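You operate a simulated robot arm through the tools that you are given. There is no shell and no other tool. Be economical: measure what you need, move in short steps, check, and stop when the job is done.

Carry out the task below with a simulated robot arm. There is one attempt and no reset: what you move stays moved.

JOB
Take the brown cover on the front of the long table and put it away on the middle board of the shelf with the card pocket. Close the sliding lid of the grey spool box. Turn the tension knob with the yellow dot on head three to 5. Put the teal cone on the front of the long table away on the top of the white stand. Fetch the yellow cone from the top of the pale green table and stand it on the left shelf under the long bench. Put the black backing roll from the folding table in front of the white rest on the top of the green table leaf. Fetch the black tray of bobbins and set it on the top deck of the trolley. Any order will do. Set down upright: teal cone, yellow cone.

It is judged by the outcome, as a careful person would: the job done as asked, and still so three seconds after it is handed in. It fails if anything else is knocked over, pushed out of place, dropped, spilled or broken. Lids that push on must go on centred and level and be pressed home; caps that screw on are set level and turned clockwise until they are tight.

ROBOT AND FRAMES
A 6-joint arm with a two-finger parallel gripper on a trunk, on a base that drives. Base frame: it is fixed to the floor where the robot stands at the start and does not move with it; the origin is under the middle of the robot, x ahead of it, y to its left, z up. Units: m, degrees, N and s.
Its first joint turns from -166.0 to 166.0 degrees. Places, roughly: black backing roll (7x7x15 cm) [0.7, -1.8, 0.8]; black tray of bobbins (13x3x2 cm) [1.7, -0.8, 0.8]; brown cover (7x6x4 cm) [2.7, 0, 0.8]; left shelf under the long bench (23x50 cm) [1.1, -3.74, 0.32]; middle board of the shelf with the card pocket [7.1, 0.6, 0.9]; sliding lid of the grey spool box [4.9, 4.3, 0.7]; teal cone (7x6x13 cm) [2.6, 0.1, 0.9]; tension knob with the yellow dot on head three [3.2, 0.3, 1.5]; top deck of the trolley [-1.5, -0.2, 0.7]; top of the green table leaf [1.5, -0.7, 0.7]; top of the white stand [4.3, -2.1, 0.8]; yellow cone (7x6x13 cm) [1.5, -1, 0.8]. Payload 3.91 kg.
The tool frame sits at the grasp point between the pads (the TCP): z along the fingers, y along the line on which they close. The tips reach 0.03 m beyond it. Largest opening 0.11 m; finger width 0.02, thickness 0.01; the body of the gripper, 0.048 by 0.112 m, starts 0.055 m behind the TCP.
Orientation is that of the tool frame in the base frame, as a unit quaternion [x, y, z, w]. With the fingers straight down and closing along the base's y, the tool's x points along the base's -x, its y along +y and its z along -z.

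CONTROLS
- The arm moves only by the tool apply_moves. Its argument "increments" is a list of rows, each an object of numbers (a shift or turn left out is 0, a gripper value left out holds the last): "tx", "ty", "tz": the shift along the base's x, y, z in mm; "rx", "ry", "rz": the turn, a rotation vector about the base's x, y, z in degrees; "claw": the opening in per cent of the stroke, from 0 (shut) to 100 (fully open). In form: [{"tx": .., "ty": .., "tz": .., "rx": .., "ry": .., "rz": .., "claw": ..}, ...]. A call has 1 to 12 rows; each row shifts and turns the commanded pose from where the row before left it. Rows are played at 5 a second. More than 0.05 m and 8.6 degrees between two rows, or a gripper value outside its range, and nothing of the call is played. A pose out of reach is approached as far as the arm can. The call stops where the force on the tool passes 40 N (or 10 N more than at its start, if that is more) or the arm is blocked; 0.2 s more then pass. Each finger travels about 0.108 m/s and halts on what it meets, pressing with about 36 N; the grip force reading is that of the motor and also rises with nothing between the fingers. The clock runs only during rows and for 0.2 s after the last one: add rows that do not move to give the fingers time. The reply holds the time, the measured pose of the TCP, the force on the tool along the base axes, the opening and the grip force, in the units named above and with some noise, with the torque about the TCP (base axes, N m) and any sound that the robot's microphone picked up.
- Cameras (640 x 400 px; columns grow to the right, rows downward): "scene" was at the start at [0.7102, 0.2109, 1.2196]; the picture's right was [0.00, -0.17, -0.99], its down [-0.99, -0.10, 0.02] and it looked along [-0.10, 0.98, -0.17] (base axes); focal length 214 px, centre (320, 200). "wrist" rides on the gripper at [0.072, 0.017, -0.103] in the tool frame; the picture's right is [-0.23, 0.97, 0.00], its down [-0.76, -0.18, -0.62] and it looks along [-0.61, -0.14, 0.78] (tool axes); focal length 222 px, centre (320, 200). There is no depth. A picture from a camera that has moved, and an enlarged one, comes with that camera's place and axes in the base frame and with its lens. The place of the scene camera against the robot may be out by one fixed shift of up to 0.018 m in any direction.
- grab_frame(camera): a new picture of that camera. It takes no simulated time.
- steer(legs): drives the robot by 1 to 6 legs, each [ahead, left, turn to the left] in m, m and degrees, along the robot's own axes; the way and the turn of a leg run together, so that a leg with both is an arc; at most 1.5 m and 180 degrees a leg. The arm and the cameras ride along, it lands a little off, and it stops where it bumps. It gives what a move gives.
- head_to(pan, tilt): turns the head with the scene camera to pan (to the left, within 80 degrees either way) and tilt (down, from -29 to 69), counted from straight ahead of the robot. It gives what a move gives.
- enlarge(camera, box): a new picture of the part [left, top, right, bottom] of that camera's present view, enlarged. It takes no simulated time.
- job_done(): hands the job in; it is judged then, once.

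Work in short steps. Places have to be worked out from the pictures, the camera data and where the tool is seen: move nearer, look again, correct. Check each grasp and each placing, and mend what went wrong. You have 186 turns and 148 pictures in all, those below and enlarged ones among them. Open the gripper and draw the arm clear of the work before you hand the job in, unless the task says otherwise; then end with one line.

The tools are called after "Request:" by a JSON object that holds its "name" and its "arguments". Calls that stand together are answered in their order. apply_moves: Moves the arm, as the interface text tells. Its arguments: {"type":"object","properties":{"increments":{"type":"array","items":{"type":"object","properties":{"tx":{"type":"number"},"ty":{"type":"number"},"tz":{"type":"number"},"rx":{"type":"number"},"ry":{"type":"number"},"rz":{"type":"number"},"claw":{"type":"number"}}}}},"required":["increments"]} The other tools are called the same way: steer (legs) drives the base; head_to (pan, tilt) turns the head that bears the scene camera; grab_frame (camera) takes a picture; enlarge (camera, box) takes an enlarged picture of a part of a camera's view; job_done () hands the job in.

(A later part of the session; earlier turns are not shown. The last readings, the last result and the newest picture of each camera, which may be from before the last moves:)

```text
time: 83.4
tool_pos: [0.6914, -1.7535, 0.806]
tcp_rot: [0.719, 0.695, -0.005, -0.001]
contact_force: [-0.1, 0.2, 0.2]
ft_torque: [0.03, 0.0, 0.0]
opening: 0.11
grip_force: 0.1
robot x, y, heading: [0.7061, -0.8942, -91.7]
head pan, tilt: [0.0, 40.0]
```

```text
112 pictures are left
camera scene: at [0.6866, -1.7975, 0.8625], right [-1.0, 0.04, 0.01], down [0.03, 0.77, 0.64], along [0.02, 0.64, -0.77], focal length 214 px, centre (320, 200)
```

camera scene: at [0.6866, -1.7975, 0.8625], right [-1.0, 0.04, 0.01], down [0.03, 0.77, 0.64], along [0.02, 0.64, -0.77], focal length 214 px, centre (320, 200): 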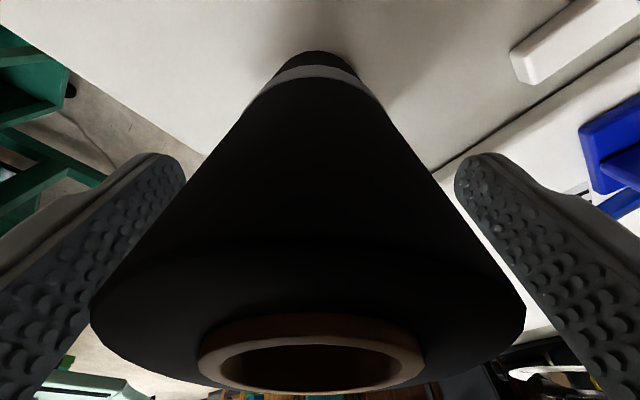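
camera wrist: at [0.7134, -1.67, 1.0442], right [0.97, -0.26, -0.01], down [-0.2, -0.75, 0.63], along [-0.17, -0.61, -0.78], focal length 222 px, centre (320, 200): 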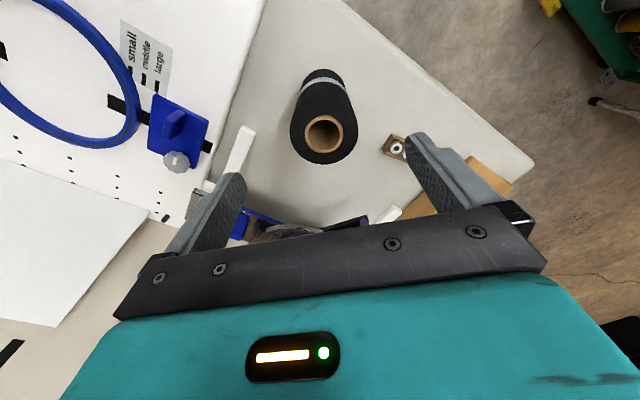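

Roll sits between the fingers. Close the grip.

Request:
{"name": "apply_moves", "arguments": {"increments": [{"claw": 0}, {}, {}, {}, {"tz": 20}, {"tz": 20}, {}]}}

Request:
{"name": "grab_frame", "arguments": {"camera": "scene"}}

```text
time: 85.0
tool_pos: [0.6902, -1.755, 0.8462]
tcp_rot: [0.719, 0.695, -0.006, -0.001]
contact_force: [0.2, -0.6, -2.9]
ft_torque: [-0.06, -0.02, -0.02]
opening: 0.0653
grip_force: 36.3
robot x, y, heading: [0.7038, -0.8917, -91.7]
head pan, tilt: [0.0, 40.0]
```

```text
111 pictures are left
camera scene: at [0.6865, -1.7981, 0.9021], right [-1.0, 0.04, 0.01], down [0.03, 0.77, 0.64], along [0.02, 0.64, -0.77], focal length 214 px, centre (320, 200)
```

scene: 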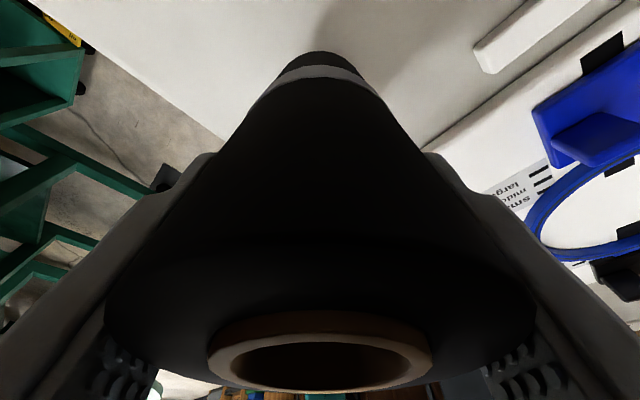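

Held. Raise and pull in, then turn toward the table leaf centre (~1.50,-0.72).

Request:
{"name": "apply_moves", "arguments": {"increments": [{"tz": 45}, {"tz": 45}, {"tz": 45}, {"tz": 45}, {"tz": 30, "ty": 30}, {"ty": 45}, {"ty": 45}, {"ty": 45}, {"ty": 45}]}}

Request:
{"name": "steer", "arguments": {"legs": [[0, 0, 104]]}}

Request:
{"name": "head_to", "arguments": {"pan": 0, "tilt": -20}}

Request:
{"name": "grab_frame", "arguments": {"camera": "scene"}}

```text
time: 87.0
tool_pos: [0.693, -1.5431, 1.0556]
tcp_rot: [0.72, 0.694, -0.005, -0.001]
contact_force: [0.2, -1.2, -3.3]
ft_torque: [0.08, -0.01, 0.0]
opening: 0.0656
grip_force: 35.9
robot x, y, heading: [0.7083, -0.8953, -92.0]
head pan, tilt: [0.0, 40.0]
```

```text
time: 91.8
tool_pos: [1.3355, -0.7429, 1.0588]
tcp_rot: [-0.111, 0.994, -0.004, 0.004]
contact_force: [0.1, 0.2, -2.4]
ft_torque: [-0.01, 0.0, -0.01]
opening: 0.0655
grip_force: 36.1
robot x, y, heading: [0.7031, -0.8977, 12.8]
head pan, tilt: [0.0, 40.0]
```

```text
time: 93.1
tool_pos: [1.3352, -0.7397, 1.0578]
tcp_rot: [-0.111, 0.994, -0.006, 0.005]
contact_force: [-0.3, 0.3, -2.1]
ft_torque: [0.01, 0.02, 0.02]
opening: 0.0657
grip_force: 36.2
robot x, y, heading: [0.7047, -0.8963, 13.2]
head pan, tilt: [0.0, -20.0]
```

```text
110 pictures are left
camera scene: at [1.4671, -0.7059, 1.1247], right [0.22, -0.98, 0.01], down [-0.91, -0.21, -0.35], along [0.34, 0.06, -0.94], focal length 214 px, centre (320, 200)
```

scene: 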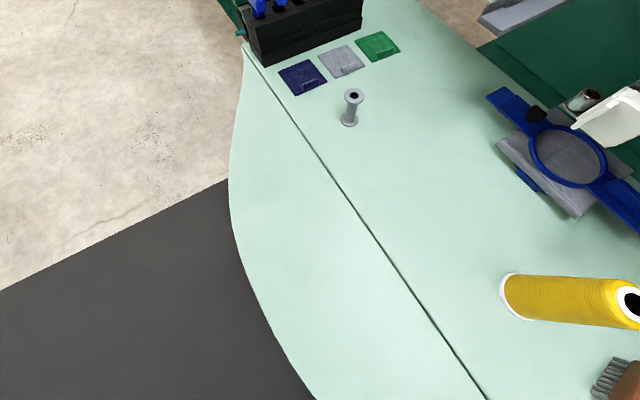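

Leaf centre target (1.515,-0.68), table z≈0.75. Move over it, lower to TCP ~0.90.

Request:
{"name": "apply_moves", "arguments": {"increments": [{"tx": 45, "ty": 15}, {"tx": 45, "ty": 15}, {"tx": 45, "ty": 15}, {"tx": 45, "ty": 15}, {"tz": -40}, {"tz": -40}, {"tz": -40}, {"tz": -25}, {}]}}

Request:
{"name": "grab_frame", "arguments": {"camera": "wrist"}}

```text
time: 95.1
tool_pos: [1.5171, -0.678, 0.9122]
tcp_rot: [-0.11, 0.994, -0.006, 0.005]
contact_force: [-0.1, 0.3, -3.0]
ft_torque: [0.01, 0.06, -0.01]
opening: 0.0655
grip_force: 35.9
robot x, y, heading: [0.7033, -0.8966, 12.8]
head pan, tilt: [0.0, -20.0]
```

```text
109 pictures are left
camera wrist: at [1.4423, -0.6758, 1.0157], right [0.01, 1.0, -0.01], down [0.78, 0.0, 0.63], along [0.63, -0.01, -0.78], focal length 222 px, centre (320, 200)
```

wrist: 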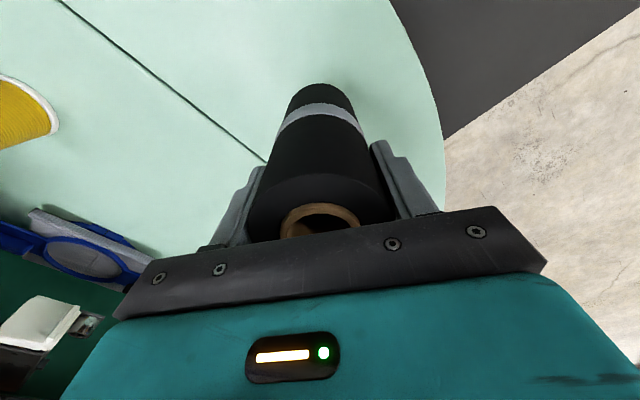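

Request:
{"name": "apply_moves", "arguments": {"increments": [{"tz": -8}, {"tz": -8}, {"tz": -5}, {"tz": -5}, {"tz": -4}, {"tz": -4}, {}]}}

```text
time: 96.7
tool_pos: [1.5156, -0.6784, 0.8787]
tcp_rot: [-0.11, 0.994, -0.005, 0.005]
contact_force: [-0.7, -0.6, -2.0]
ft_torque: [-0.03, 0.02, 0.0]
opening: 0.0654
grip_force: 36.2
robot x, y, heading: [0.7062, -0.8959, 12.5]
head pan, tilt: [0.0, -20.0]
```

Request:
{"name": "apply_moves", "arguments": {"increments": [{"tz": -4}, {"tz": -3}, {"tz": -3}, {"tz": -3}, {"tz": -3}, {}]}}

Request:
{"name": "grab_frame", "arguments": {"camera": "wrist"}}

```text
time: 98.1
tool_pos: [1.515, -0.6783, 0.8624]
tcp_rot: [-0.109, 0.994, -0.005, 0.005]
contact_force: [-1.7, -0.2, 2.7]
ft_torque: [-0.21, -0.08, -0.04]
opening: 0.0653
grip_force: 36.3
robot x, y, heading: [0.7066, -0.8943, 13.0]
head pan, tilt: [0.0, -20.0]
```

```text
108 pictures are left
camera wrist: at [1.4406, -0.6756, 0.9668], right [0.01, 1.0, -0.01], down [0.78, 0.0, 0.63], along [0.63, -0.01, -0.78], focal length 222 px, centre (320, 200)
```

wrist: 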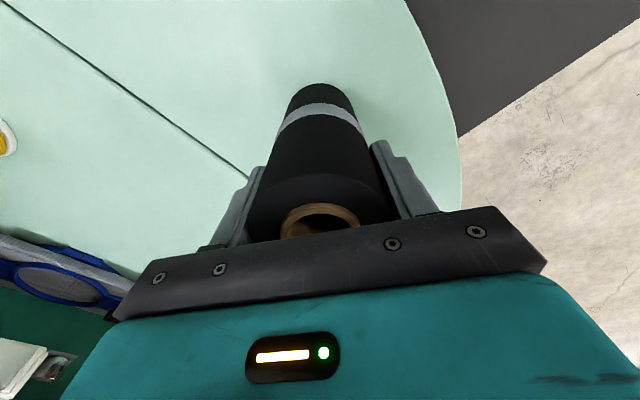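

Contact made. 1 mm more, then release and lift.

Request:
{"name": "apply_moves", "arguments": {"increments": [{"tz": -1}, {"claw": 40}, {"claw": 70}, {"claw": 100}, {}, {}]}}

Request:
{"name": "apply_moves", "arguments": {"increments": [{"tz": 40}, {"tz": 45}, {"tz": 45}, {"tz": 45}, {"tz": 20}]}}

Request:
{"name": "grab_frame", "arguments": {"camera": "wrist"}}

Request:
{"name": "grab_frame", "arguments": {"camera": "scene"}}

```text
time: 99.5
tool_pos: [1.5157, -0.6793, 0.8623]
tcp_rot: [-0.11, 0.994, -0.006, 0.005]
contact_force: [-1.0, 0.2, -0.6]
ft_torque: [0.02, -0.02, -0.03]
opening: 0.1101
grip_force: 0.0
robot x, y, heading: [0.7062, -0.8937, 12.8]
head pan, tilt: [0.0, -20.0]
```

```text
time: 100.7
tool_pos: [1.515, -0.6777, 1.0563]
tcp_rot: [-0.109, 0.994, -0.005, 0.005]
contact_force: [0.6, -0.1, -0.4]
ft_torque: [-0.02, 0.03, 0.02]
opening: 0.1101
grip_force: 0.2
robot x, y, heading: [0.7063, -0.8971, 12.6]
head pan, tilt: [0.0, -20.0]
```

```text
107 pictures are left
camera wrist: at [1.4405, -0.6757, 1.16], right [0.01, 1.0, -0.01], down [0.78, 0.0, 0.63], along [0.63, -0.01, -0.78], focal length 222 px, centre (320, 200)
```

wrist: 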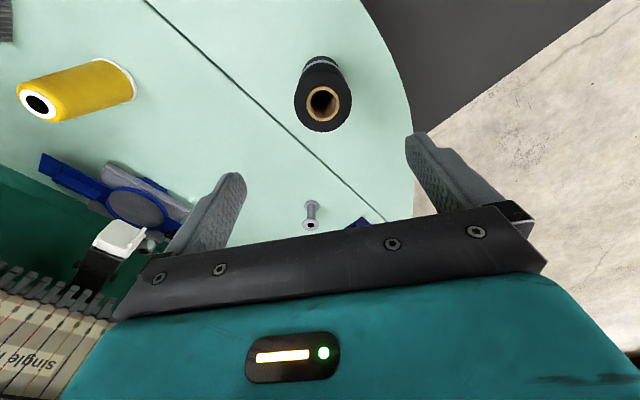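

```text
106 pictures are left
camera scene: at [1.6473, -0.6453, 1.1232], right [0.22, -0.98, 0.01], down [-0.91, -0.21, -0.35], along [0.34, 0.07, -0.94], focal length 214 px, centre (320, 200)
```

scene: 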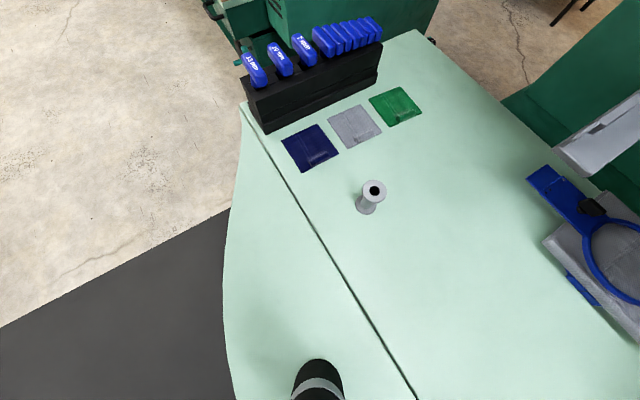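

Roll placed. Next the yellow cone: it must go under a bench, so I'll grip it with the tool pitched ~35° below horizontal. Retract and pitch up, then turn toward it.

Request:
{"name": "apply_moves", "arguments": {"increments": [{"tx": -40, "ty": -9, "rx": 1.76, "ry": -7.8}, {"tx": -40, "ty": -9, "rx": 1.76, "ry": -7.8}, {"tx": -40, "ty": -9, "rx": 1.76, "ry": -7.8}, {"tx": -40, "ty": -9, "rx": 1.76, "ry": -7.8}, {"tx": -40, "ty": -9, "rx": 1.76, "ry": -7.8}, {"tx": -40, "ty": -9, "rx": 1.76, "ry": -7.8}, {"tx": -40, "ty": -9, "rx": 1.76, "ry": -7.8}]}}

Request:
{"name": "steer", "arguments": {"legs": [[0, 0, -23.5]]}}

Request:
{"name": "head_to", "arguments": {"pan": 0, "tilt": 5}}

Request:
{"name": "grab_frame", "arguments": {"camera": "scene"}}

Request:
{"name": "grab_frame", "arguments": {"camera": "wrist"}}

```text
time: 102.3
tool_pos: [1.2308, -0.7394, 1.0583]
tcp_rot: [-0.093, 0.875, 0.046, 0.474]
contact_force: [0.2, 0.8, -0.8]
ft_torque: [0.0, 0.0, 0.02]
opening: 0.1099
grip_force: 0.1
robot x, y, heading: [0.7045, -0.8948, 12.7]
head pan, tilt: [0.0, -20.0]
```

```text
time: 103.9
tool_pos: [1.2532, -0.9611, 1.0565]
tcp_rot: [0.084, 0.877, -0.047, 0.472]
contact_force: [-0.2, 0.3, -0.1]
ft_torque: [0.01, -0.01, 0.0]
opening: 0.11
grip_force: 0.1
robot x, y, heading: [0.7039, -0.892, -10.2]
head pan, tilt: [0.0, -20.0]
```

```text
time: 104.8
tool_pos: [1.2535, -0.9573, 1.0567]
tcp_rot: [0.083, 0.877, -0.049, 0.471]
contact_force: [1.0, -0.1, -0.4]
ft_torque: [0.01, 0.0, 0.0]
opening: 0.1102
grip_force: 0.0
robot x, y, heading: [0.7074, -0.8937, -10.1]
head pan, tilt: [0.0, 5.0]
```

```text
105 pictures are left
camera scene: at [1.2749, -0.9597, 1.1747], right [-0.19, -0.98, 0.01], down [-0.61, 0.11, -0.78], along [0.77, -0.15, -0.62], focal length 214 px, centre (320, 200)
```

scene: 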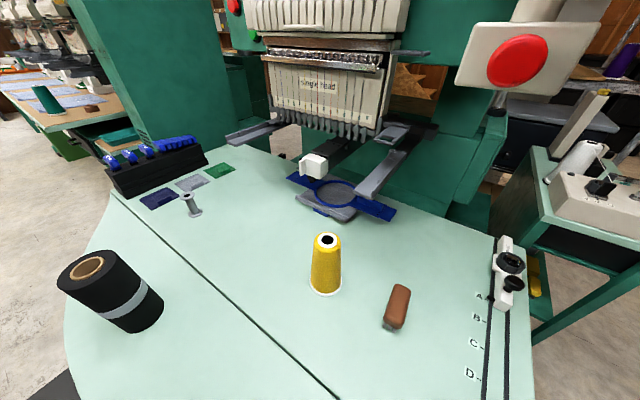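

```text
104 pictures are left
camera wrist: at [1.134, -0.9165, 1.0543], right [0.31, 0.93, 0.18], down [-0.13, -0.15, 0.98], along [0.94, -0.33, 0.08], focal length 222 px, centre (320, 200)
```

wrist: 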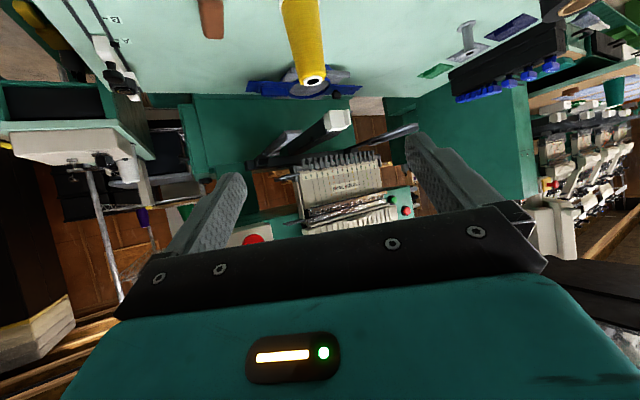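

Cone at (1.518,-1.021). Go to pre-grasp (1.387,-0.998,0.888) along the tool line.

Request:
{"name": "apply_moves", "arguments": {"increments": [{"tx": 26.8, "ty": -8.2, "tz": -33.8}, {"tx": 26.8, "ty": -8.2, "tz": -33.8}, {"tx": 26.8, "ty": -8.2, "tz": -33.8}, {"tx": 26.8, "ty": -8.2, "tz": -33.8}, {"tx": 26.8, "ty": -8.2, "tz": -33.8}, {}]}}

Request:
{"name": "head_to", "arguments": {"pan": 0, "tilt": 20}}

Request:
{"name": "grab_frame", "arguments": {"camera": "scene"}}

Request:
{"name": "grab_frame", "arguments": {"camera": "wrist"}}

```text
time: 106.2
tool_pos: [1.3871, -0.9972, 0.8872]
tcp_rot: [0.082, 0.877, -0.048, 0.47]
contact_force: [0.0, -0.2, 0.2]
ft_torque: [-0.03, 0.03, 0.0]
opening: 0.1097
grip_force: 0.0
robot x, y, heading: [0.7055, -0.8914, -10.1]
head pan, tilt: [0.0, 5.0]
```

```text
time: 107.0
tool_pos: [1.3863, -0.9969, 0.8874]
tcp_rot: [0.084, 0.877, -0.05, 0.47]
contact_force: [-0.6, -0.4, 0.0]
ft_torque: [-0.03, -0.03, 0.04]
opening: 0.1102
grip_force: 0.1
robot x, y, heading: [0.707, -0.8973, -10.3]
head pan, tilt: [0.0, 20.0]
```

```text
103 pictures are left
camera scene: at [1.3959, -0.9971, 0.9837], right [-0.19, -0.98, 0.01], down [-0.79, 0.15, -0.59], along [0.58, -0.12, -0.8], focal length 214 px, centre (320, 200)
```

scene: 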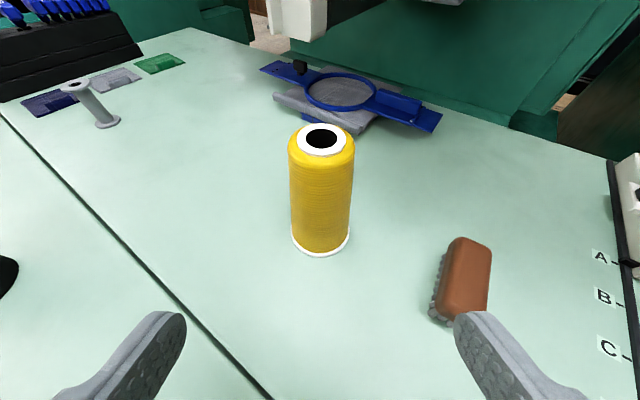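

```text
102 pictures are left
camera wrist: at [1.2671, -0.9561, 0.8845], right [0.31, 0.93, 0.18], down [-0.13, -0.15, 0.98], along [0.94, -0.33, 0.07], focal length 222 px, centre (320, 200)
```

wrist: 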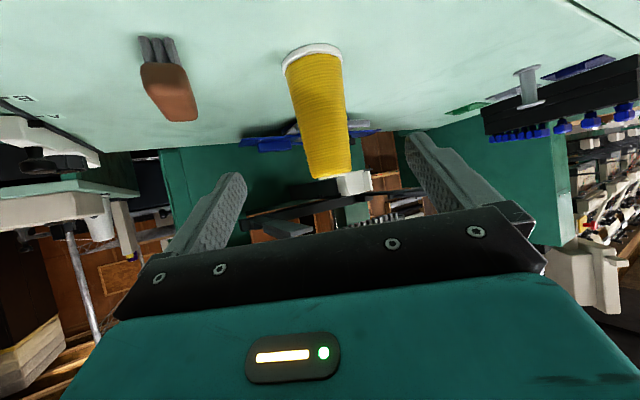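

Aligned; brush is clear. Advance to the cone and close.

Request:
{"name": "apply_moves", "arguments": {"increments": [{"tx": 31.5, "ty": -6.3, "tz": -20.5}, {"tx": 31.5, "ty": -6.3, "tz": -20.5}, {"tx": 31.5, "ty": -6.3, "tz": -20.5}, {"tx": 31.5, "ty": -6.3, "tz": -20.5}, {}]}}

Request:
{"name": "grab_frame", "arguments": {"camera": "scene"}}

```text
time: 108.2
tool_pos: [1.5133, -1.0255, 0.8063]
tcp_rot: [0.083, 0.876, -0.049, 0.473]
contact_force: [-9.2, -3.4, 23.4]
ft_torque: [0.15, -0.43, 0.01]
opening: 0.1102
grip_force: 0.1
robot x, y, heading: [0.7044, -0.8907, -10.4]
head pan, tilt: [0.0, 20.0]
```

```text
101 pictures are left
camera scene: at [1.5216, -1.0251, 0.9037], right [-0.2, -0.98, 0.01], down [-0.78, 0.15, -0.61], along [0.59, -0.13, -0.8], focal length 214 px, centre (320, 200)
```

scene: 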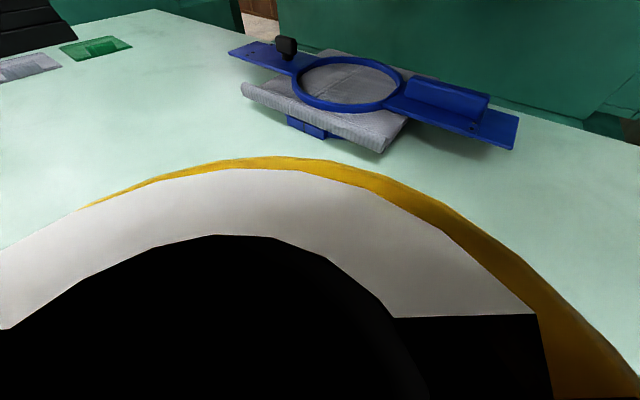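

There's a 23 N contact — likely the camera head touching the cone's top. Back off slightly and up, then tilt the head away.

Request:
{"name": "apply_moves", "arguments": {"increments": [{"tx": -8, "ty": 1.5, "tz": 12}, {"tx": -15, "ty": 3, "tz": 10}, {}]}}

Request:
{"name": "head_to", "arguments": {"pan": 0, "tilt": -25}}

Request:
{"name": "grab_frame", "arguments": {"camera": "wrist"}}

```text
time: 109.0
tool_pos: [1.4902, -1.0196, 0.8274]
tcp_rot: [0.083, 0.877, -0.049, 0.471]
contact_force: [-0.7, -0.2, -0.1]
ft_torque: [-0.02, 0.03, 0.01]
opening: 0.11
grip_force: 0.0
robot x, y, heading: [0.7014, -0.8941, -10.5]
head pan, tilt: [0.0, 20.0]
```

```text
time: 110.1
tool_pos: [1.4907, -1.0202, 0.8268]
tcp_rot: [0.084, 0.877, -0.049, 0.471]
contact_force: [-0.1, 0.0, -0.5]
ft_torque: [0.02, -0.03, -0.02]
opening: 0.1101
grip_force: 0.0
robot x, y, heading: [0.7039, -0.8901, -10.4]
head pan, tilt: [0.0, -25.0]
```

```text
100 pictures are left
camera wrist: at [1.3709, -0.9779, 0.8242], right [0.31, 0.93, 0.18], down [-0.13, -0.15, 0.98], along [0.94, -0.33, 0.08], focal length 222 px, centre (320, 200)
```

wrist: 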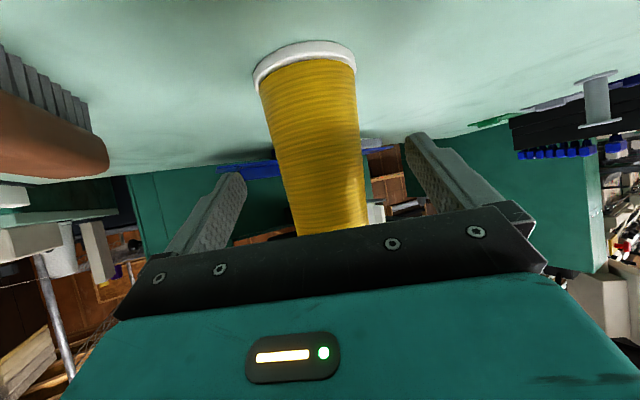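

Request:
{"name": "apply_moves", "arguments": {"increments": [{"tx": 11, "ty": -2, "tz": -2}, {"tx": 9, "ty": -1.5, "tz": -2}, {}]}}

Request:
{"name": "grab_frame", "arguments": {"camera": "wrist"}}

```text
time: 110.9
tool_pos: [1.5115, -1.0232, 0.8235]
tcp_rot: [0.083, 0.877, -0.049, 0.471]
contact_force: [0.3, 0.4, -1.1]
ft_torque: [0.02, 0.0, 0.0]
opening: 0.11
grip_force: 0.0
robot x, y, heading: [0.704, -0.8975, -10.1]
head pan, tilt: [0.0, -25.0]
```

```text
99 pictures are left
camera wrist: at [1.3916, -0.982, 0.8201], right [0.31, 0.93, 0.18], down [-0.13, -0.15, 0.98], along [0.94, -0.33, 0.08], focal length 222 px, centre (320, 200)
```

wrist: 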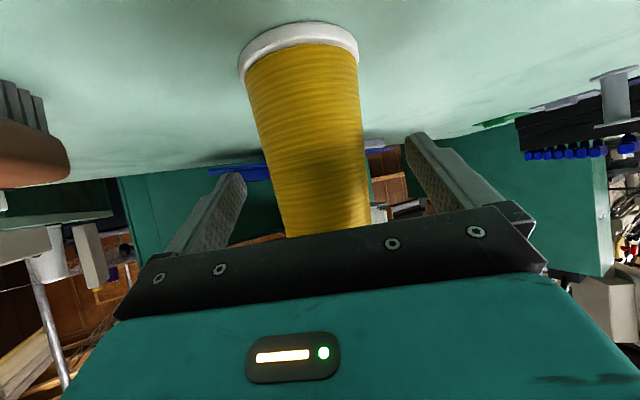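

No contact now. Close on the cone and lift a little.

Request:
{"name": "apply_moves", "arguments": {"increments": [{"claw": 0}, {}, {}, {}, {}, {"tz": 15}, {"tz": 20}, {}]}}

Request:
{"name": "grab_frame", "arguments": {"camera": "wrist"}}

```text
time: 112.7
tool_pos: [1.5126, -1.022, 0.8621]
tcp_rot: [0.082, 0.878, -0.048, 0.47]
contact_force: [-1.1, 0.5, -1.3]
ft_torque: [0.0, 0.0, 0.04]
opening: 0.0582
grip_force: 35.6
robot x, y, heading: [0.7055, -0.8934, -10.3]
head pan, tilt: [0.0, -25.0]
```

```text
98 pictures are left
camera wrist: at [1.3926, -0.9814, 0.8587], right [0.31, 0.93, 0.18], down [-0.13, -0.15, 0.98], along [0.94, -0.33, 0.07], focal length 222 px, centre (320, 200)
```

wrist: 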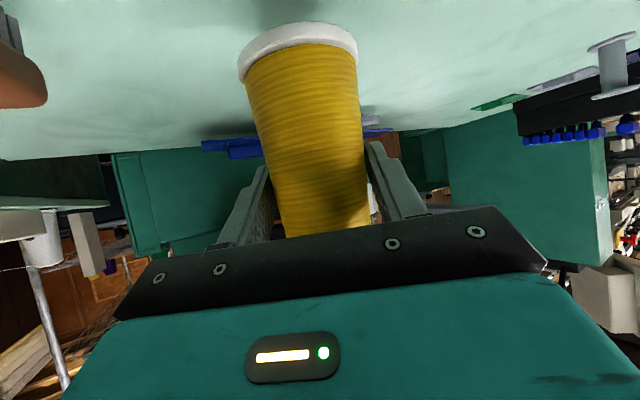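

Cone gripped (58 mm). Lift, pull in, then turn to look at the passage between cart and folding table toward the long bench.

Request:
{"name": "apply_moves", "arguments": {"increments": [{"tz": 45}, {"tz": 45}, {"tz": 45}, {"tz": 45}, {"tx": -35, "ty": 6}, {"tx": -35, "ty": 6}, {"tx": -35, "ty": 6}]}}

Request:
{"name": "steer", "arguments": {"legs": [[0, 0, -50]]}}

Request:
{"name": "head_to", "arguments": {"pan": 0, "tilt": -15}}

Request:
{"name": "grab_frame", "arguments": {"camera": "scene"}}

Request:
{"name": "head_to", "arguments": {"pan": 70, "tilt": -10}}

Request:
{"name": "grab_frame", "arguments": {"camera": "scene"}}

```text
time: 114.3
tool_pos: [1.4043, -1.0055, 1.0376]
tcp_rot: [0.083, 0.877, -0.049, 0.47]
contact_force: [0.0, -0.6, -2.5]
ft_torque: [0.01, 0.0, -0.02]
opening: 0.0581
grip_force: 36.3
robot x, y, heading: [0.707, -0.8946, -10.2]
head pan, tilt: [0.0, -25.0]
```

```text
time: 117.0
tool_pos: [1.0696, -1.5023, 1.0374]
tcp_rot: [0.447, 0.759, -0.244, 0.405]
contact_force: [0.6, -0.6, -0.9]
ft_torque: [-0.01, 0.01, 0.0]
opening: 0.0583
grip_force: 35.8
robot x, y, heading: [0.7048, -0.8939, -60.4]
head pan, tilt: [0.0, -25.0]
```

```text
time: 117.7
tool_pos: [1.0708, -1.5017, 1.0366]
tcp_rot: [0.446, 0.759, -0.244, 0.405]
contact_force: [0.3, 0.0, -2.1]
ft_torque: [0.02, 0.0, 0.0]
opening: 0.0583
grip_force: 35.7
robot x, y, heading: [0.706, -0.8932, -60.5]
head pan, tilt: [0.0, -15.0]
```

```text
97 pictures are left
camera scene: at [1.083, -1.5281, 1.1855], right [-0.88, -0.48, 0.01], down [-0.16, 0.28, -0.95], along [0.45, -0.83, -0.32], focal length 214 px, centre (320, 200)
```

scene: 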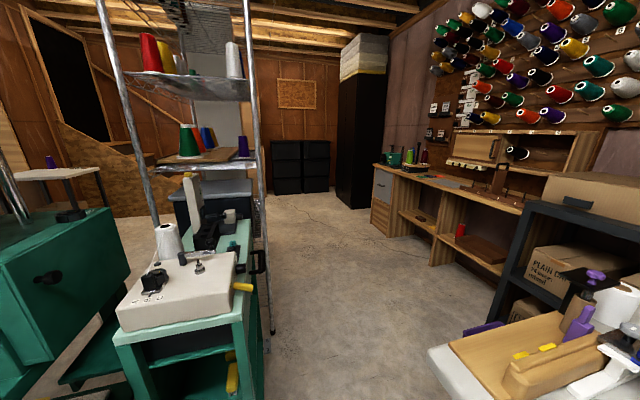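

```text
time: 119.1
tool_pos: [1.0703, -1.5033, 1.0365]
tcp_rot: [0.447, 0.759, -0.244, 0.405]
contact_force: [0.3, 0.1, -0.7]
ft_torque: [-0.01, 0.0, -0.02]
opening: 0.0581
grip_force: 36.0
robot x, y, heading: [0.705, -0.8908, -60.3]
head pan, tilt: [70.0, -10.0]
```

```text
96 pictures are left
camera scene: at [1.1299, -1.4488, 1.2073], right [0.07, -0.85, -0.52], down [-0.1, 0.51, -0.85], along [0.99, 0.11, -0.05], focal length 214 px, centre (320, 200)
```

scene: 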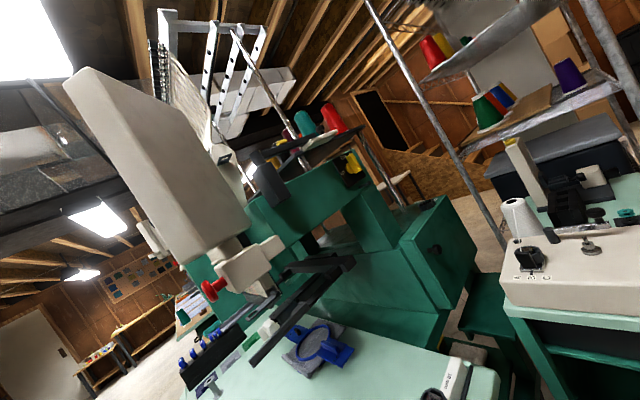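

The left shelf under the wooden bench is visible beyond a narrow gap. I'll measure the gap between cart wheel and table leg from above.

Request:
{"name": "head_to", "arguments": {"pan": 0, "tilt": 22}}

Request:
{"name": "grab_frame", "arguments": {"camera": "scene"}}

```text
time: 120.5
tool_pos: [1.0699, -1.5034, 1.0371]
tcp_rot: [0.447, 0.759, -0.244, 0.405]
contact_force: [0.4, -0.7, -2.1]
ft_torque: [0.03, -0.01, 0.02]
opening: 0.0582
grip_force: 36.2
robot x, y, heading: [0.7007, -0.8925, -60.5]
head pan, tilt: [0.0, 22.0]
```

```text
95 pictures are left
camera scene: at [1.0721, -1.5092, 1.1304], right [-0.88, -0.48, 0.01], down [-0.4, 0.72, -0.57], along [0.27, -0.5, -0.82], focal length 214 px, centre (320, 200)
```

scene: 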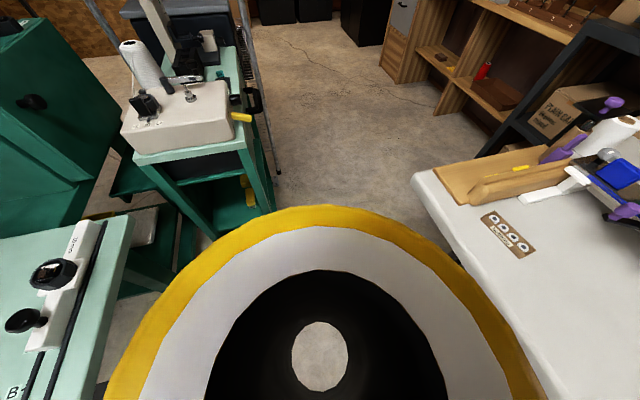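

Request:
{"name": "head_to", "arguments": {"pan": 40, "tilt": 22}}

Request:
{"name": "grab_frame", "arguments": {"camera": "scene"}}

Request:
{"name": "head_to", "arguments": {"pan": -45, "tilt": 22}}

Request:
{"name": "grab_frame", "arguments": {"camera": "scene"}}

```text
time: 121.6
tool_pos: [1.0694, -1.5027, 1.0361]
tcp_rot: [0.448, 0.76, -0.244, 0.404]
contact_force: [-0.3, 0.4, -1.8]
ft_torque: [0.0, 0.02, 0.05]
opening: 0.0582
grip_force: 36.2
robot x, y, heading: [0.7069, -0.8936, -60.4]
head pan, tilt: [40.0, 22.0]
```

```text
94 pictures are left
camera scene: at [1.1157, -1.4647, 1.1418], right [-0.42, -0.84, -0.35], down [-0.58, 0.54, -0.61], along [0.7, -0.05, -0.71], focal length 214 px, centre (320, 200)
```

scene: 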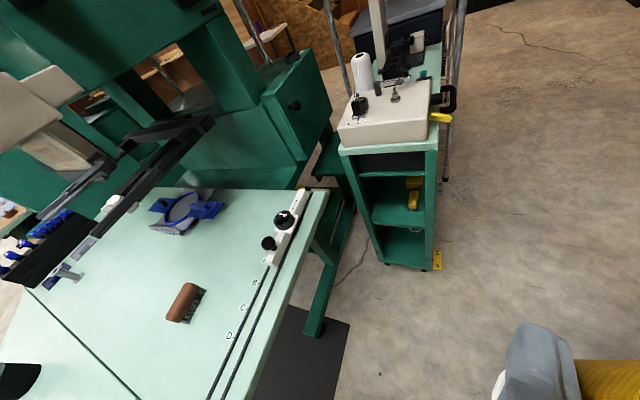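

```text
time: 123.2
tool_pos: [1.0692, -1.5021, 1.0365]
tcp_rot: [0.447, 0.759, -0.244, 0.405]
contact_force: [-0.7, -0.4, -0.7]
ft_torque: [0.01, -0.02, -0.03]
opening: 0.0585
grip_force: 36.3
robot x, y, heading: [0.7044, -0.8916, -60.3]
head pan, tilt: [-45.0, 22.0]
```

```text
93 pictures are left
camera scene: at [1.0038, -1.5209, 1.146], right [-0.9, 0.18, 0.4], down [-0.13, 0.77, -0.63], along [-0.42, -0.62, -0.67], focal length 214 px, centre (320, 200)
```

scene: 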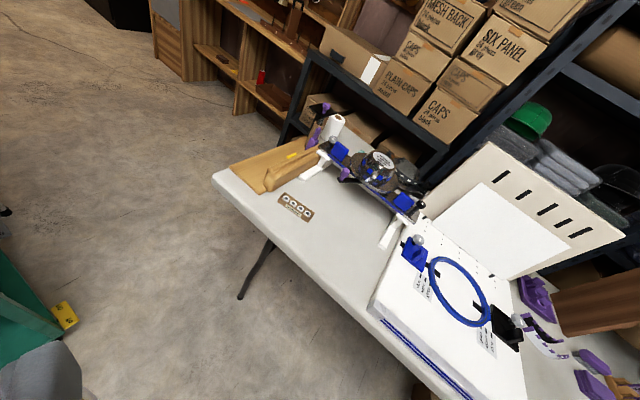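

The gap is ~0.56 m, narrower than my base (~0.58 m), so I must go round the long table's other end. I'll drive along its front to survey there, carrying the cone high.

Request:
{"name": "steer", "arguments": {"legs": [[-0.482, -0.135, 0], [0, 0, 105.5], [1.5, 0, 0], [1.5, 0, 0], [1.0, 0, 0]]}}

Request:
{"name": "head_to", "arguments": {"pan": -25, "tilt": -20}}

Request:
{"name": "grab_frame", "arguments": {"camera": "scene"}}

```text
time: 149.4
tool_pos: [3.7943, 2.6963, 1.0372]
tcp_rot: [-0.318, 0.822, 0.166, 0.442]
contact_force: [-0.2, 0.1, -1.0]
ft_torque: [0.0, -0.01, 0.01]
opening: 0.0582
grip_force: 36.1
robot x, y, heading: [3.2845, 2.2042, 42.6]
head pan, tilt: [-45.0, 22.0]
```

```text
time: 150.5
tool_pos: [3.7951, 2.6956, 1.0371]
tcp_rot: [-0.317, 0.822, 0.166, 0.443]
contact_force: [-0.8, 0.0, -0.7]
ft_torque: [0.0, 0.0, -0.03]
opening: 0.0584
grip_force: 36.3
robot x, y, heading: [3.2849, 2.2039, 42.8]
head pan, tilt: [-25.0, -20.0]
```

```text
92 pictures are left
camera scene: at [3.8316, 2.693, 1.1978], right [0.34, -0.91, 0.24], down [-0.09, -0.29, -0.95], along [0.94, 0.3, -0.18], focal length 214 px, centre (320, 200)
```

scene: 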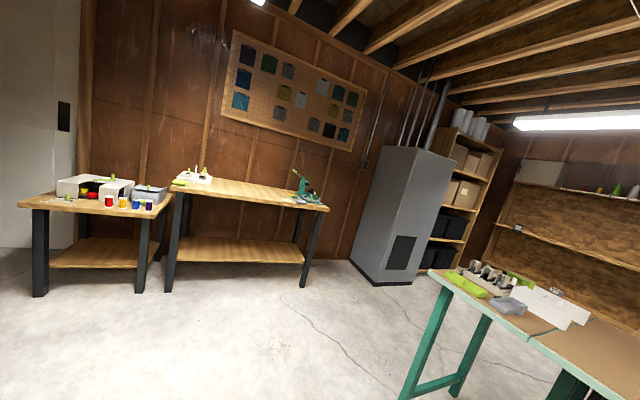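

Wide passage (~1.2 m) between table end and the grey heater. Turn to -45°, strafe left 1.84 m, go 1.3 ahead and look.

Request:
{"name": "steer", "arguments": {"legs": [[0, 0, -87.7], [0, 0.92, 0], [0, 0.92, 0]]}}

Request:
{"name": "head_to", "arguments": {"pan": 0, "tilt": -20}}

Request:
{"name": "grab_frame", "arguments": {"camera": "scene"}}

```text
time: 163.6
tool_pos: [5.1171, 2.9673, 1.0372]
tcp_rot: [0.354, 0.807, -0.194, 0.431]
contact_force: [-0.1, -0.4, -1.6]
ft_torque: [0.02, -0.01, 0.02]
opening: 0.0582
grip_force: 36.0
robot x, y, heading: [4.6233, 3.4752, -46.7]
head pan, tilt: [-25.0, -20.0]
```

```text
time: 164.5
tool_pos: [5.1181, 2.9663, 1.037]
tcp_rot: [0.355, 0.807, -0.195, 0.43]
contact_force: [-0.3, 0.3, -2.6]
ft_torque: [0.01, 0.04, 0.0]
opening: 0.0583
grip_force: 35.9
robot x, y, heading: [4.6205, 3.4732, -46.7]
head pan, tilt: [0.0, -20.0]
```

```text
91 pictures are left
camera scene: at [5.1367, 2.9464, 1.1936], right [-0.74, -0.67, 0.01], down [-0.16, 0.17, -0.97], along [0.65, -0.72, -0.24], focal length 214 px, centre (320, 200)
```

scene: 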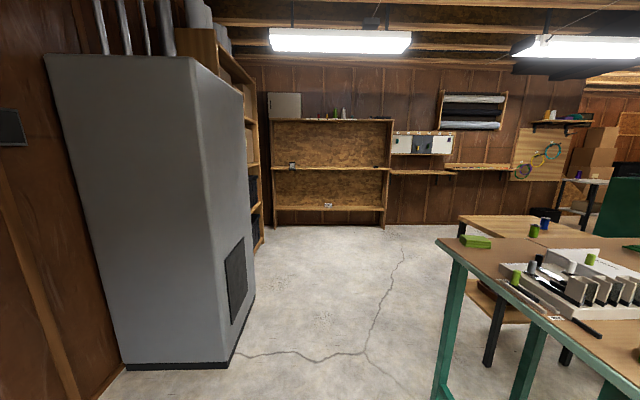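

Clear ahead. Drive 2.8 m ahead to the back walkway, then turn right to look along it.

Request:
{"name": "steer", "arguments": {"legs": [[0, 0, 1.7], [1.4, 0, 0], [1.3, 0, 0], [0, 0, -90]]}}

Request:
{"name": "grab_frame", "arguments": {"camera": "scene"}}

```text
time: 181.8
tool_pos: [6.0589, 1.0573, 1.0358]
tcp_rot: [0.814, 0.337, -0.439, 0.176]
contact_force: [-0.2, 0.5, -0.3]
ft_torque: [0.01, 0.01, 0.03]
opening: 0.0582
grip_force: 36.2
robot x, y, heading: [6.5464, 1.573, -134.5]
head pan, tilt: [0.0, -20.0]
```

```text
90 pictures are left
camera scene: at [6.0341, 1.0359, 1.1936], right [-0.7, 0.71, 0.01], down [0.16, 0.17, -0.97], along [-0.69, -0.68, -0.24], focal length 214 px, centre (320, 200)
```

scene: 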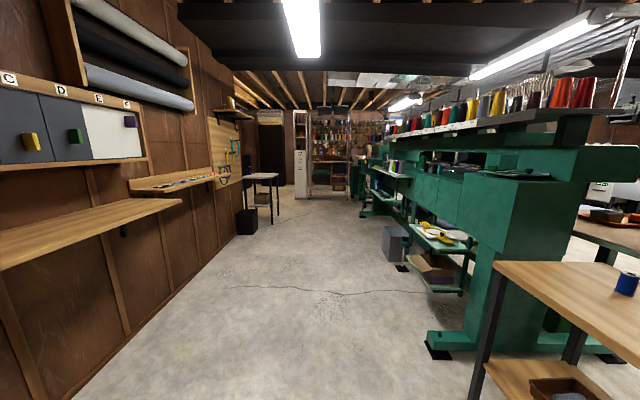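

Walkway is clear. Drive 4.3 m along it and look at the end.

Request:
{"name": "steer", "arguments": {"legs": [[1.45, 0, 0], [1.45, 0, 0], [1.4, 0, 0]]}}

Request:
{"name": "head_to", "arguments": {"pan": 0, "tilt": -8}}

Request:
{"name": "grab_frame", "arguments": {"camera": "scene"}}

Request:
{"name": "head_to", "arguments": {"pan": 75, "tilt": 0}}

Request:
{"name": "grab_frame", "arguments": {"camera": "scene"}}

```text
time: 202.4
tool_pos: [3.0559, -2.0009, 1.036]
tcp_rot: [0.816, 0.333, -0.439, 0.174]
contact_force: [-0.2, 0.0, -2.0]
ft_torque: [0.01, -0.01, -0.03]
opening: 0.0579
grip_force: 36.1
robot x, y, heading: [3.5478, -1.4878, -135.1]
head pan, tilt: [0.0, -20.0]
```

```text
time: 203.1
tool_pos: [3.0576, -2.0003, 1.0362]
tcp_rot: [0.816, 0.332, -0.44, 0.173]
contact_force: [0.0, 0.4, -1.4]
ft_torque: [0.02, 0.0, -0.01]
opening: 0.058
grip_force: 36.4
robot x, y, heading: [3.5474, -1.4897, -135.5]
head pan, tilt: [0.0, -8.0]
```

```text
89 pictures are left
camera scene: at [3.0316, -2.0203, 1.1741], right [-0.7, 0.72, 0.01], down [0.3, 0.31, -0.9], along [-0.65, -0.62, -0.43], focal length 214 px, centre (320, 200)
```

scene: 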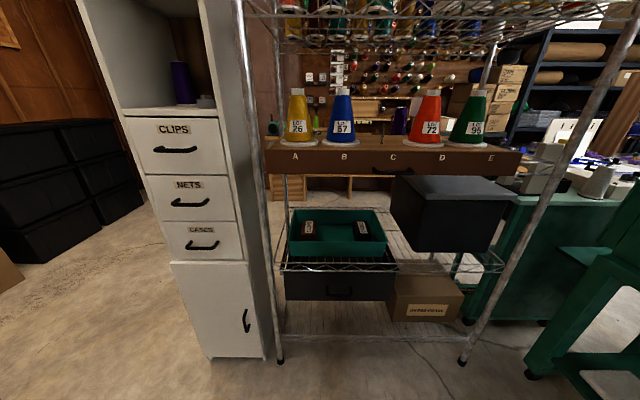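

```text
time: 204.6
tool_pos: [3.0559, -1.9999, 1.0371]
tcp_rot: [0.816, 0.332, -0.44, 0.173]
contact_force: [0.7, 0.8, -1.6]
ft_torque: [0.07, -0.03, -0.01]
opening: 0.0579
grip_force: 35.9
robot x, y, heading: [3.5523, -1.489, -135.0]
head pan, tilt: [75.0, 0.0]
```

```text
88 pictures are left
camera scene: at [3.1343, -2.0421, 1.1976], right [-0.76, -0.37, -0.53], down [0.39, 0.39, -0.83], along [0.52, -0.84, -0.15], focal length 214 px, centre (320, 200)
```

scene: 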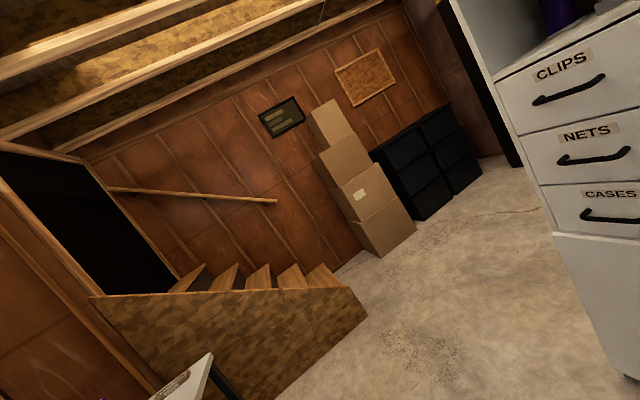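

The rack and white cabinet block straight ahead; the way is left around the cabinet (between it and the stairs). Retract the arm 0.2 m, then route: ahead 0.6, left 1.1, ahead 1.75.

Request:
{"name": "apply_moves", "arguments": {"increments": [{"tx": 28, "ty": 28.5}, {"tx": 28, "ty": 28.5}, {"tx": 28, "ty": 28.5}, {"tx": 28, "ty": 28.5}, {"tx": 28, "ty": 28.5}, {"tx": 20, "ty": 20}]}}

Request:
{"name": "steer", "arguments": {"legs": [[0.6, 0, 0], [0, 0.6, 0], [0, 0.5, 0]]}}

Request:
{"name": "head_to", "arguments": {"pan": 0, "tilt": 0}}

Request:
{"name": "grab_frame", "arguments": {"camera": "scene"}}

```text
time: 206.0
tool_pos: [3.2166, -1.8393, 1.0357]
tcp_rot: [0.816, 0.332, -0.44, 0.173]
contact_force: [-1.0, 0.1, -0.7]
ft_torque: [0.0, -0.05, 0.04]
opening: 0.0581
grip_force: 36.1
robot x, y, heading: [3.5483, -1.4901, -135.3]
head pan, tilt: [75.0, 0.0]
```

```text
time: 214.9
tool_pos: [3.5875, -3.035, 1.0358]
tcp_rot: [0.812, 0.344, -0.437, 0.179]
contact_force: [0.1, -0.6, -1.9]
ft_torque: [0.03, 0.03, -0.04]
opening: 0.0579
grip_force: 35.7
robot x, y, heading: [3.908, -2.6759, -133.4]
head pan, tilt: [75.0, 0.0]
```

```text
time: 216.4
tool_pos: [3.5878, -3.0347, 1.0355]
tcp_rot: [0.811, 0.344, -0.437, 0.18]
contact_force: [-1.0, 0.3, -1.5]
ft_torque: [0.0, 0.03, -0.01]
opening: 0.0579
grip_force: 36.0
robot x, y, heading: [3.9104, -2.6767, -133.7]
head pan, tilt: [0.0, 0.0]
```

```text
87 pictures are left
camera scene: at [3.5664, -3.0529, 1.1607], right [-0.72, 0.7, 0.01], down [0.38, 0.4, -0.83], along [-0.59, -0.59, -0.55], focal length 214 px, centre (320, 200)
```

scene: 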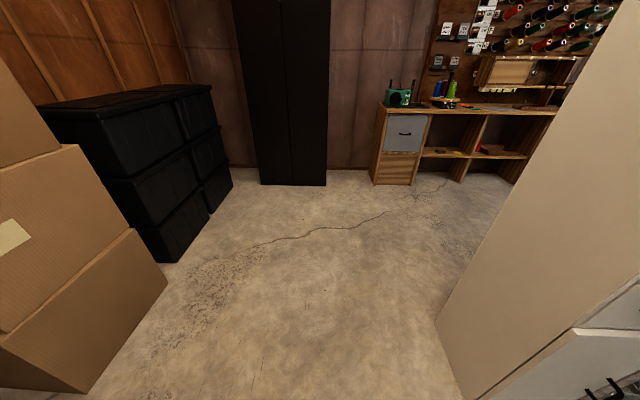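

Lane is clear. Drive ahead 1.87 m, then strafe right toward the shelf front.

Request:
{"name": "steer", "arguments": {"legs": [[0, 0, -1.4], [1.0, 0, 0], [0.85, 0, 0], [0, -0.6, 0], [0, -0.55, 0]]}}

Request:
{"name": "head_to", "arguments": {"pan": 0, "tilt": 5}}

Request:
{"name": "grab_frame", "arguments": {"camera": "scene"}}

```text
time: 231.7
tool_pos: [1.4787, -3.5017, 1.0357]
tcp_rot: [0.818, 0.328, -0.44, 0.171]
contact_force: [0.6, -0.2, -2.1]
ft_torque: [-0.01, -0.01, 0.02]
opening: 0.0574
grip_force: 35.9
robot x, y, heading: [1.8169, -3.1582, -135.8]
head pan, tilt: [0.0, 0.0]
```

```text
time: 232.3
tool_pos: [1.4809, -3.5013, 1.0358]
tcp_rot: [0.818, 0.327, -0.44, 0.171]
contact_force: [0.7, -0.2, -1.0]
ft_torque: [0.0, -0.02, -0.01]
opening: 0.0574
grip_force: 35.6
robot x, y, heading: [1.8158, -3.1574, -135.9]
head pan, tilt: [0.0, 5.0]
```

```text
86 pictures are left
camera scene: at [1.4591, -3.5169, 1.1532], right [-0.68, 0.73, 0.01], down [0.45, 0.43, -0.78], along [-0.57, -0.53, -0.62], focal length 214 px, centre (320, 200)
```

scene: 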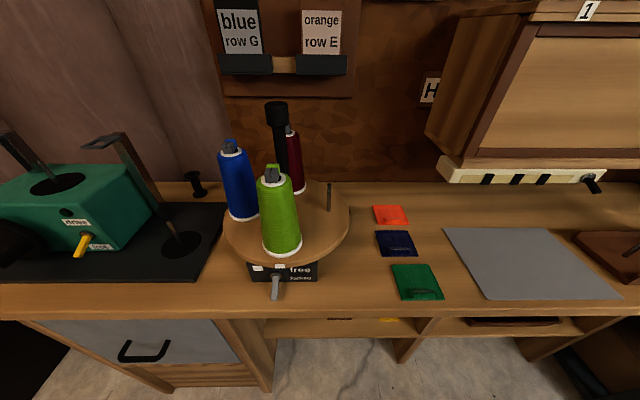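

Left shelf spans n≈3.12–3.71 m with a small item at its right; I'll place the cone left-of-centre at about (1.18,-3.77). Lower the tool in front of the bench first.

Request:
{"name": "apply_moves", "arguments": {"increments": [{"tx": -20, "ty": -20, "tz": -30}, {"tx": -13, "ty": -13, "tz": -40}, {"tz": -45}, {"tz": -45}, {"tz": -45}, {"tz": -45}, {"tz": -45}]}}

Request:
{"name": "head_to", "arguments": {"pan": 0, "tilt": -25}}

Request:
{"name": "grab_frame", "arguments": {"camera": "scene"}}

```text
time: 233.9
tool_pos: [1.4105, -3.5465, 0.76]
tcp_rot: [0.867, 0.218, -0.414, 0.172]
contact_force: [0.1, -3.2, 0.5]
ft_torque: [0.07, -0.05, -0.07]
opening: 0.0575
grip_force: 36.2
out of reach, approached as far as the arm can: row 6, 7
robot x, y, heading: [1.815, -3.1543, -135.9]
head pan, tilt: [0.0, 5.0]
```

```text
time: 234.9
tool_pos: [1.4105, -3.5463, 0.7602]
tcp_rot: [0.868, 0.218, -0.413, 0.172]
contact_force: [0.2, 0.8, -1.0]
ft_torque: [-0.01, -0.03, 0.04]
opening: 0.0573
grip_force: 36.3
robot x, y, heading: [1.8164, -3.1566, -136.1]
head pan, tilt: [0.0, -25.0]
```

```text
85 pictures are left
camera scene: at [1.3632, -3.5502, 0.9224], right [-0.52, 0.85, -0.12], down [0.24, 0.01, -0.97], along [-0.82, -0.53, -0.21], focal length 214 px, centre (320, 200)
```

scene: 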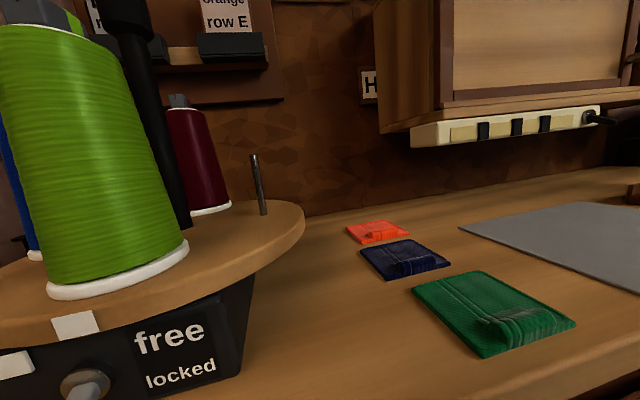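

Too close for a low pose. Raise back, back the base up 0.2 m, then lower with a larger radius.

Request:
{"name": "apply_moves", "arguments": {"increments": [{"tz": 45}, {"tz": 45}, {"tz": 20}, {}]}}

Request:
{"name": "steer", "arguments": {"legs": [[-0.2, 0, 1]]}}

```text
time: 235.9
tool_pos: [1.4142, -3.5643, 0.8722]
tcp_rot: [0.814, 0.335, -0.445, 0.164]
contact_force: [0.0, 0.2, -2.5]
ft_torque: [-0.06, -0.11, -0.04]
opening: 0.0573
grip_force: 35.9
out of reach, approached as far as the arm can: row 2
robot x, y, heading: [1.8147, -3.1508, -136.0]
head pan, tilt: [0.0, -25.0]
```

```text
time: 237.5
tool_pos: [1.5637, -3.432, 0.8723]
tcp_rot: [0.816, 0.333, -0.44, 0.174]
contact_force: [-0.2, 0.1, -1.7]
ft_torque: [0.04, -0.04, 0.03]
opening: 0.0572
grip_force: 36.1
robot x, y, heading: [1.9548, -3.0185, -135.0]
head pan, tilt: [0.0, -25.0]
```

Request:
{"name": "apply_moves", "arguments": {"increments": [{"tx": -35, "ty": -35}, {"tx": -35, "ty": -35}, {"tx": -35, "ty": -35}, {"tz": -45}, {"tz": -45}, {"tz": -45}, {"tz": -45}, {"tz": -45}, {"tz": -45}, {"tz": -45}]}}

Request:
{"name": "grab_frame", "arguments": {"camera": "scene"}}

```text
time: 239.7
tool_pos: [1.505, -3.5728, 0.5729]
tcp_rot: [0.818, 0.328, -0.44, 0.171]
contact_force: [0.5, 1.0, -0.1]
ft_torque: [0.04, -0.04, 0.03]
opening: 0.0573
grip_force: 36.3
out of reach, approached as far as the arm can: row 4, 7, 8, 9, 10
robot x, y, heading: [1.9569, -3.017, -135.0]
head pan, tilt: [0.0, -25.0]
```

```text
84 pictures are left
camera scene: at [1.4807, -3.5945, 0.7389], right [-0.69, 0.73, 0.01], down [0.1, 0.11, -0.99], along [-0.72, -0.68, -0.15], focal length 214 px, centre (320, 200)
```

scene: 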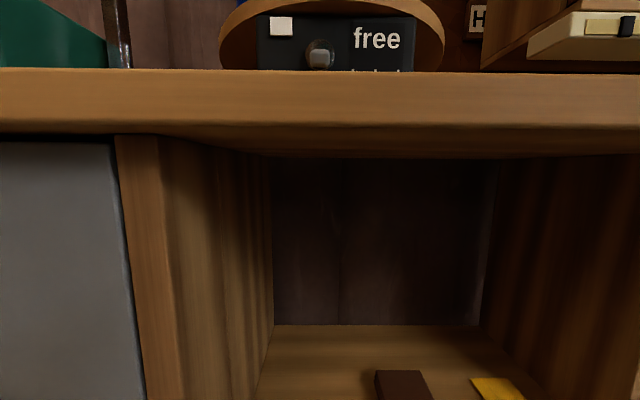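

The wall under the bench top is open (z 0.32–0.76). Extend forward/down a bit to see if the reach recovers.

Request:
{"name": "apply_moves", "arguments": {"increments": [{"tx": -25, "ty": -25}, {"tx": -25, "ty": -25}, {"tx": -20, "ty": -20, "tz": -20}, {"tz": -30}, {"tz": -30}]}}

```text
time: 240.9
tool_pos: [1.4509, -3.6575, 0.4953]
tcp_rot: [0.817, 0.332, -0.441, 0.168]
contact_force: [-0.3, 0.3, -1.5]
ft_torque: [0.0, -0.02, 0.0]
opening: 0.0572
grip_force: 36.1
out of reach, approached as far as the arm can: row 1, 4, 5
robot x, y, heading: [1.9541, -3.0179, -134.9]
head pan, tilt: [0.0, -25.0]
```

Request:
{"name": "grab_frame", "arguments": {"camera": "scene"}}

Request:
{"name": "grab_frame", "arguments": {"camera": "wrist"}}

```text
83 pictures are left
camera scene: at [1.4273, -3.68, 0.6609], right [-0.69, 0.72, 0.02], down [0.1, 0.12, -0.99], along [-0.71, -0.68, -0.15], focal length 214 px, centre (320, 200)
```

scene: 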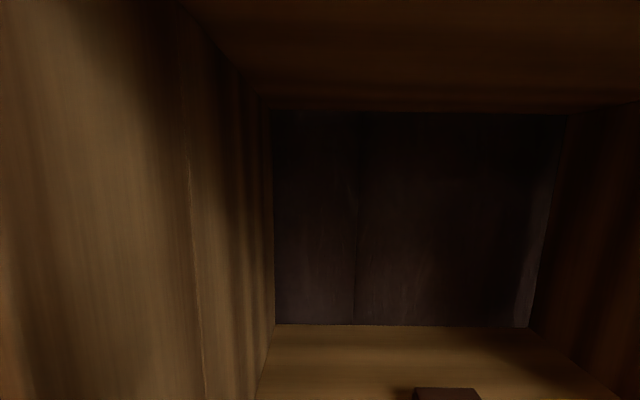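

```text
82 pictures are left
camera wrist: at [1.5551, -3.5823, 0.493], right [0.59, -0.79, 0.17], down [-0.04, 0.18, 0.98], along [-0.81, -0.58, 0.07], focal length 222 px, centre (320, 200)
```

wrist: 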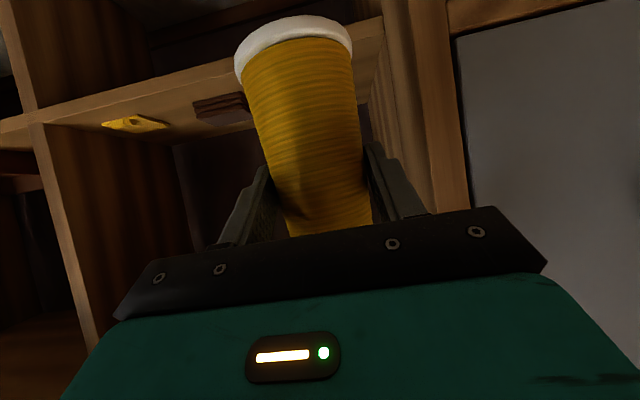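

Free shelf region n≈3.48–3.68; target cone at (1.242,-3.823). Extend in along that line.

Request:
{"name": "apply_moves", "arguments": {"increments": [{"tx": -40, "ty": -5}, {"tx": -35, "ty": -30}, {"tx": -35, "ty": -33}, {"tx": -35, "ty": -33}, {}]}}

Request:
{"name": "grab_frame", "arguments": {"camera": "wrist"}}

```text
time: 242.1
tool_pos: [1.324, -3.7721, 0.4992]
tcp_rot: [0.816, 0.333, -0.44, 0.172]
contact_force: [0.4, 0.0, -0.7]
ft_torque: [-0.03, -0.02, 0.0]
opening: 0.0572
grip_force: 35.4
out of reach, approached as far as the arm can: row 1, 2
robot x, y, heading: [1.9566, -3.0183, -135.0]
head pan, tilt: [0.0, -25.0]
```

```text
81 pictures are left
camera wrist: at [1.4265, -3.6957, 0.4957], right [0.59, -0.79, 0.18], down [-0.05, 0.19, 0.98], along [-0.81, -0.59, 0.07], focal length 222 px, centre (320, 200)
```

wrist: 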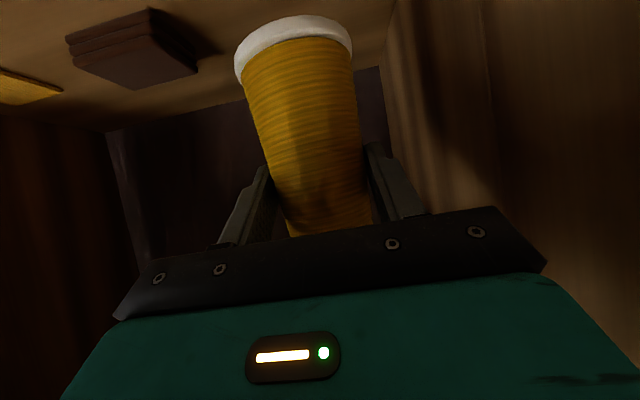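

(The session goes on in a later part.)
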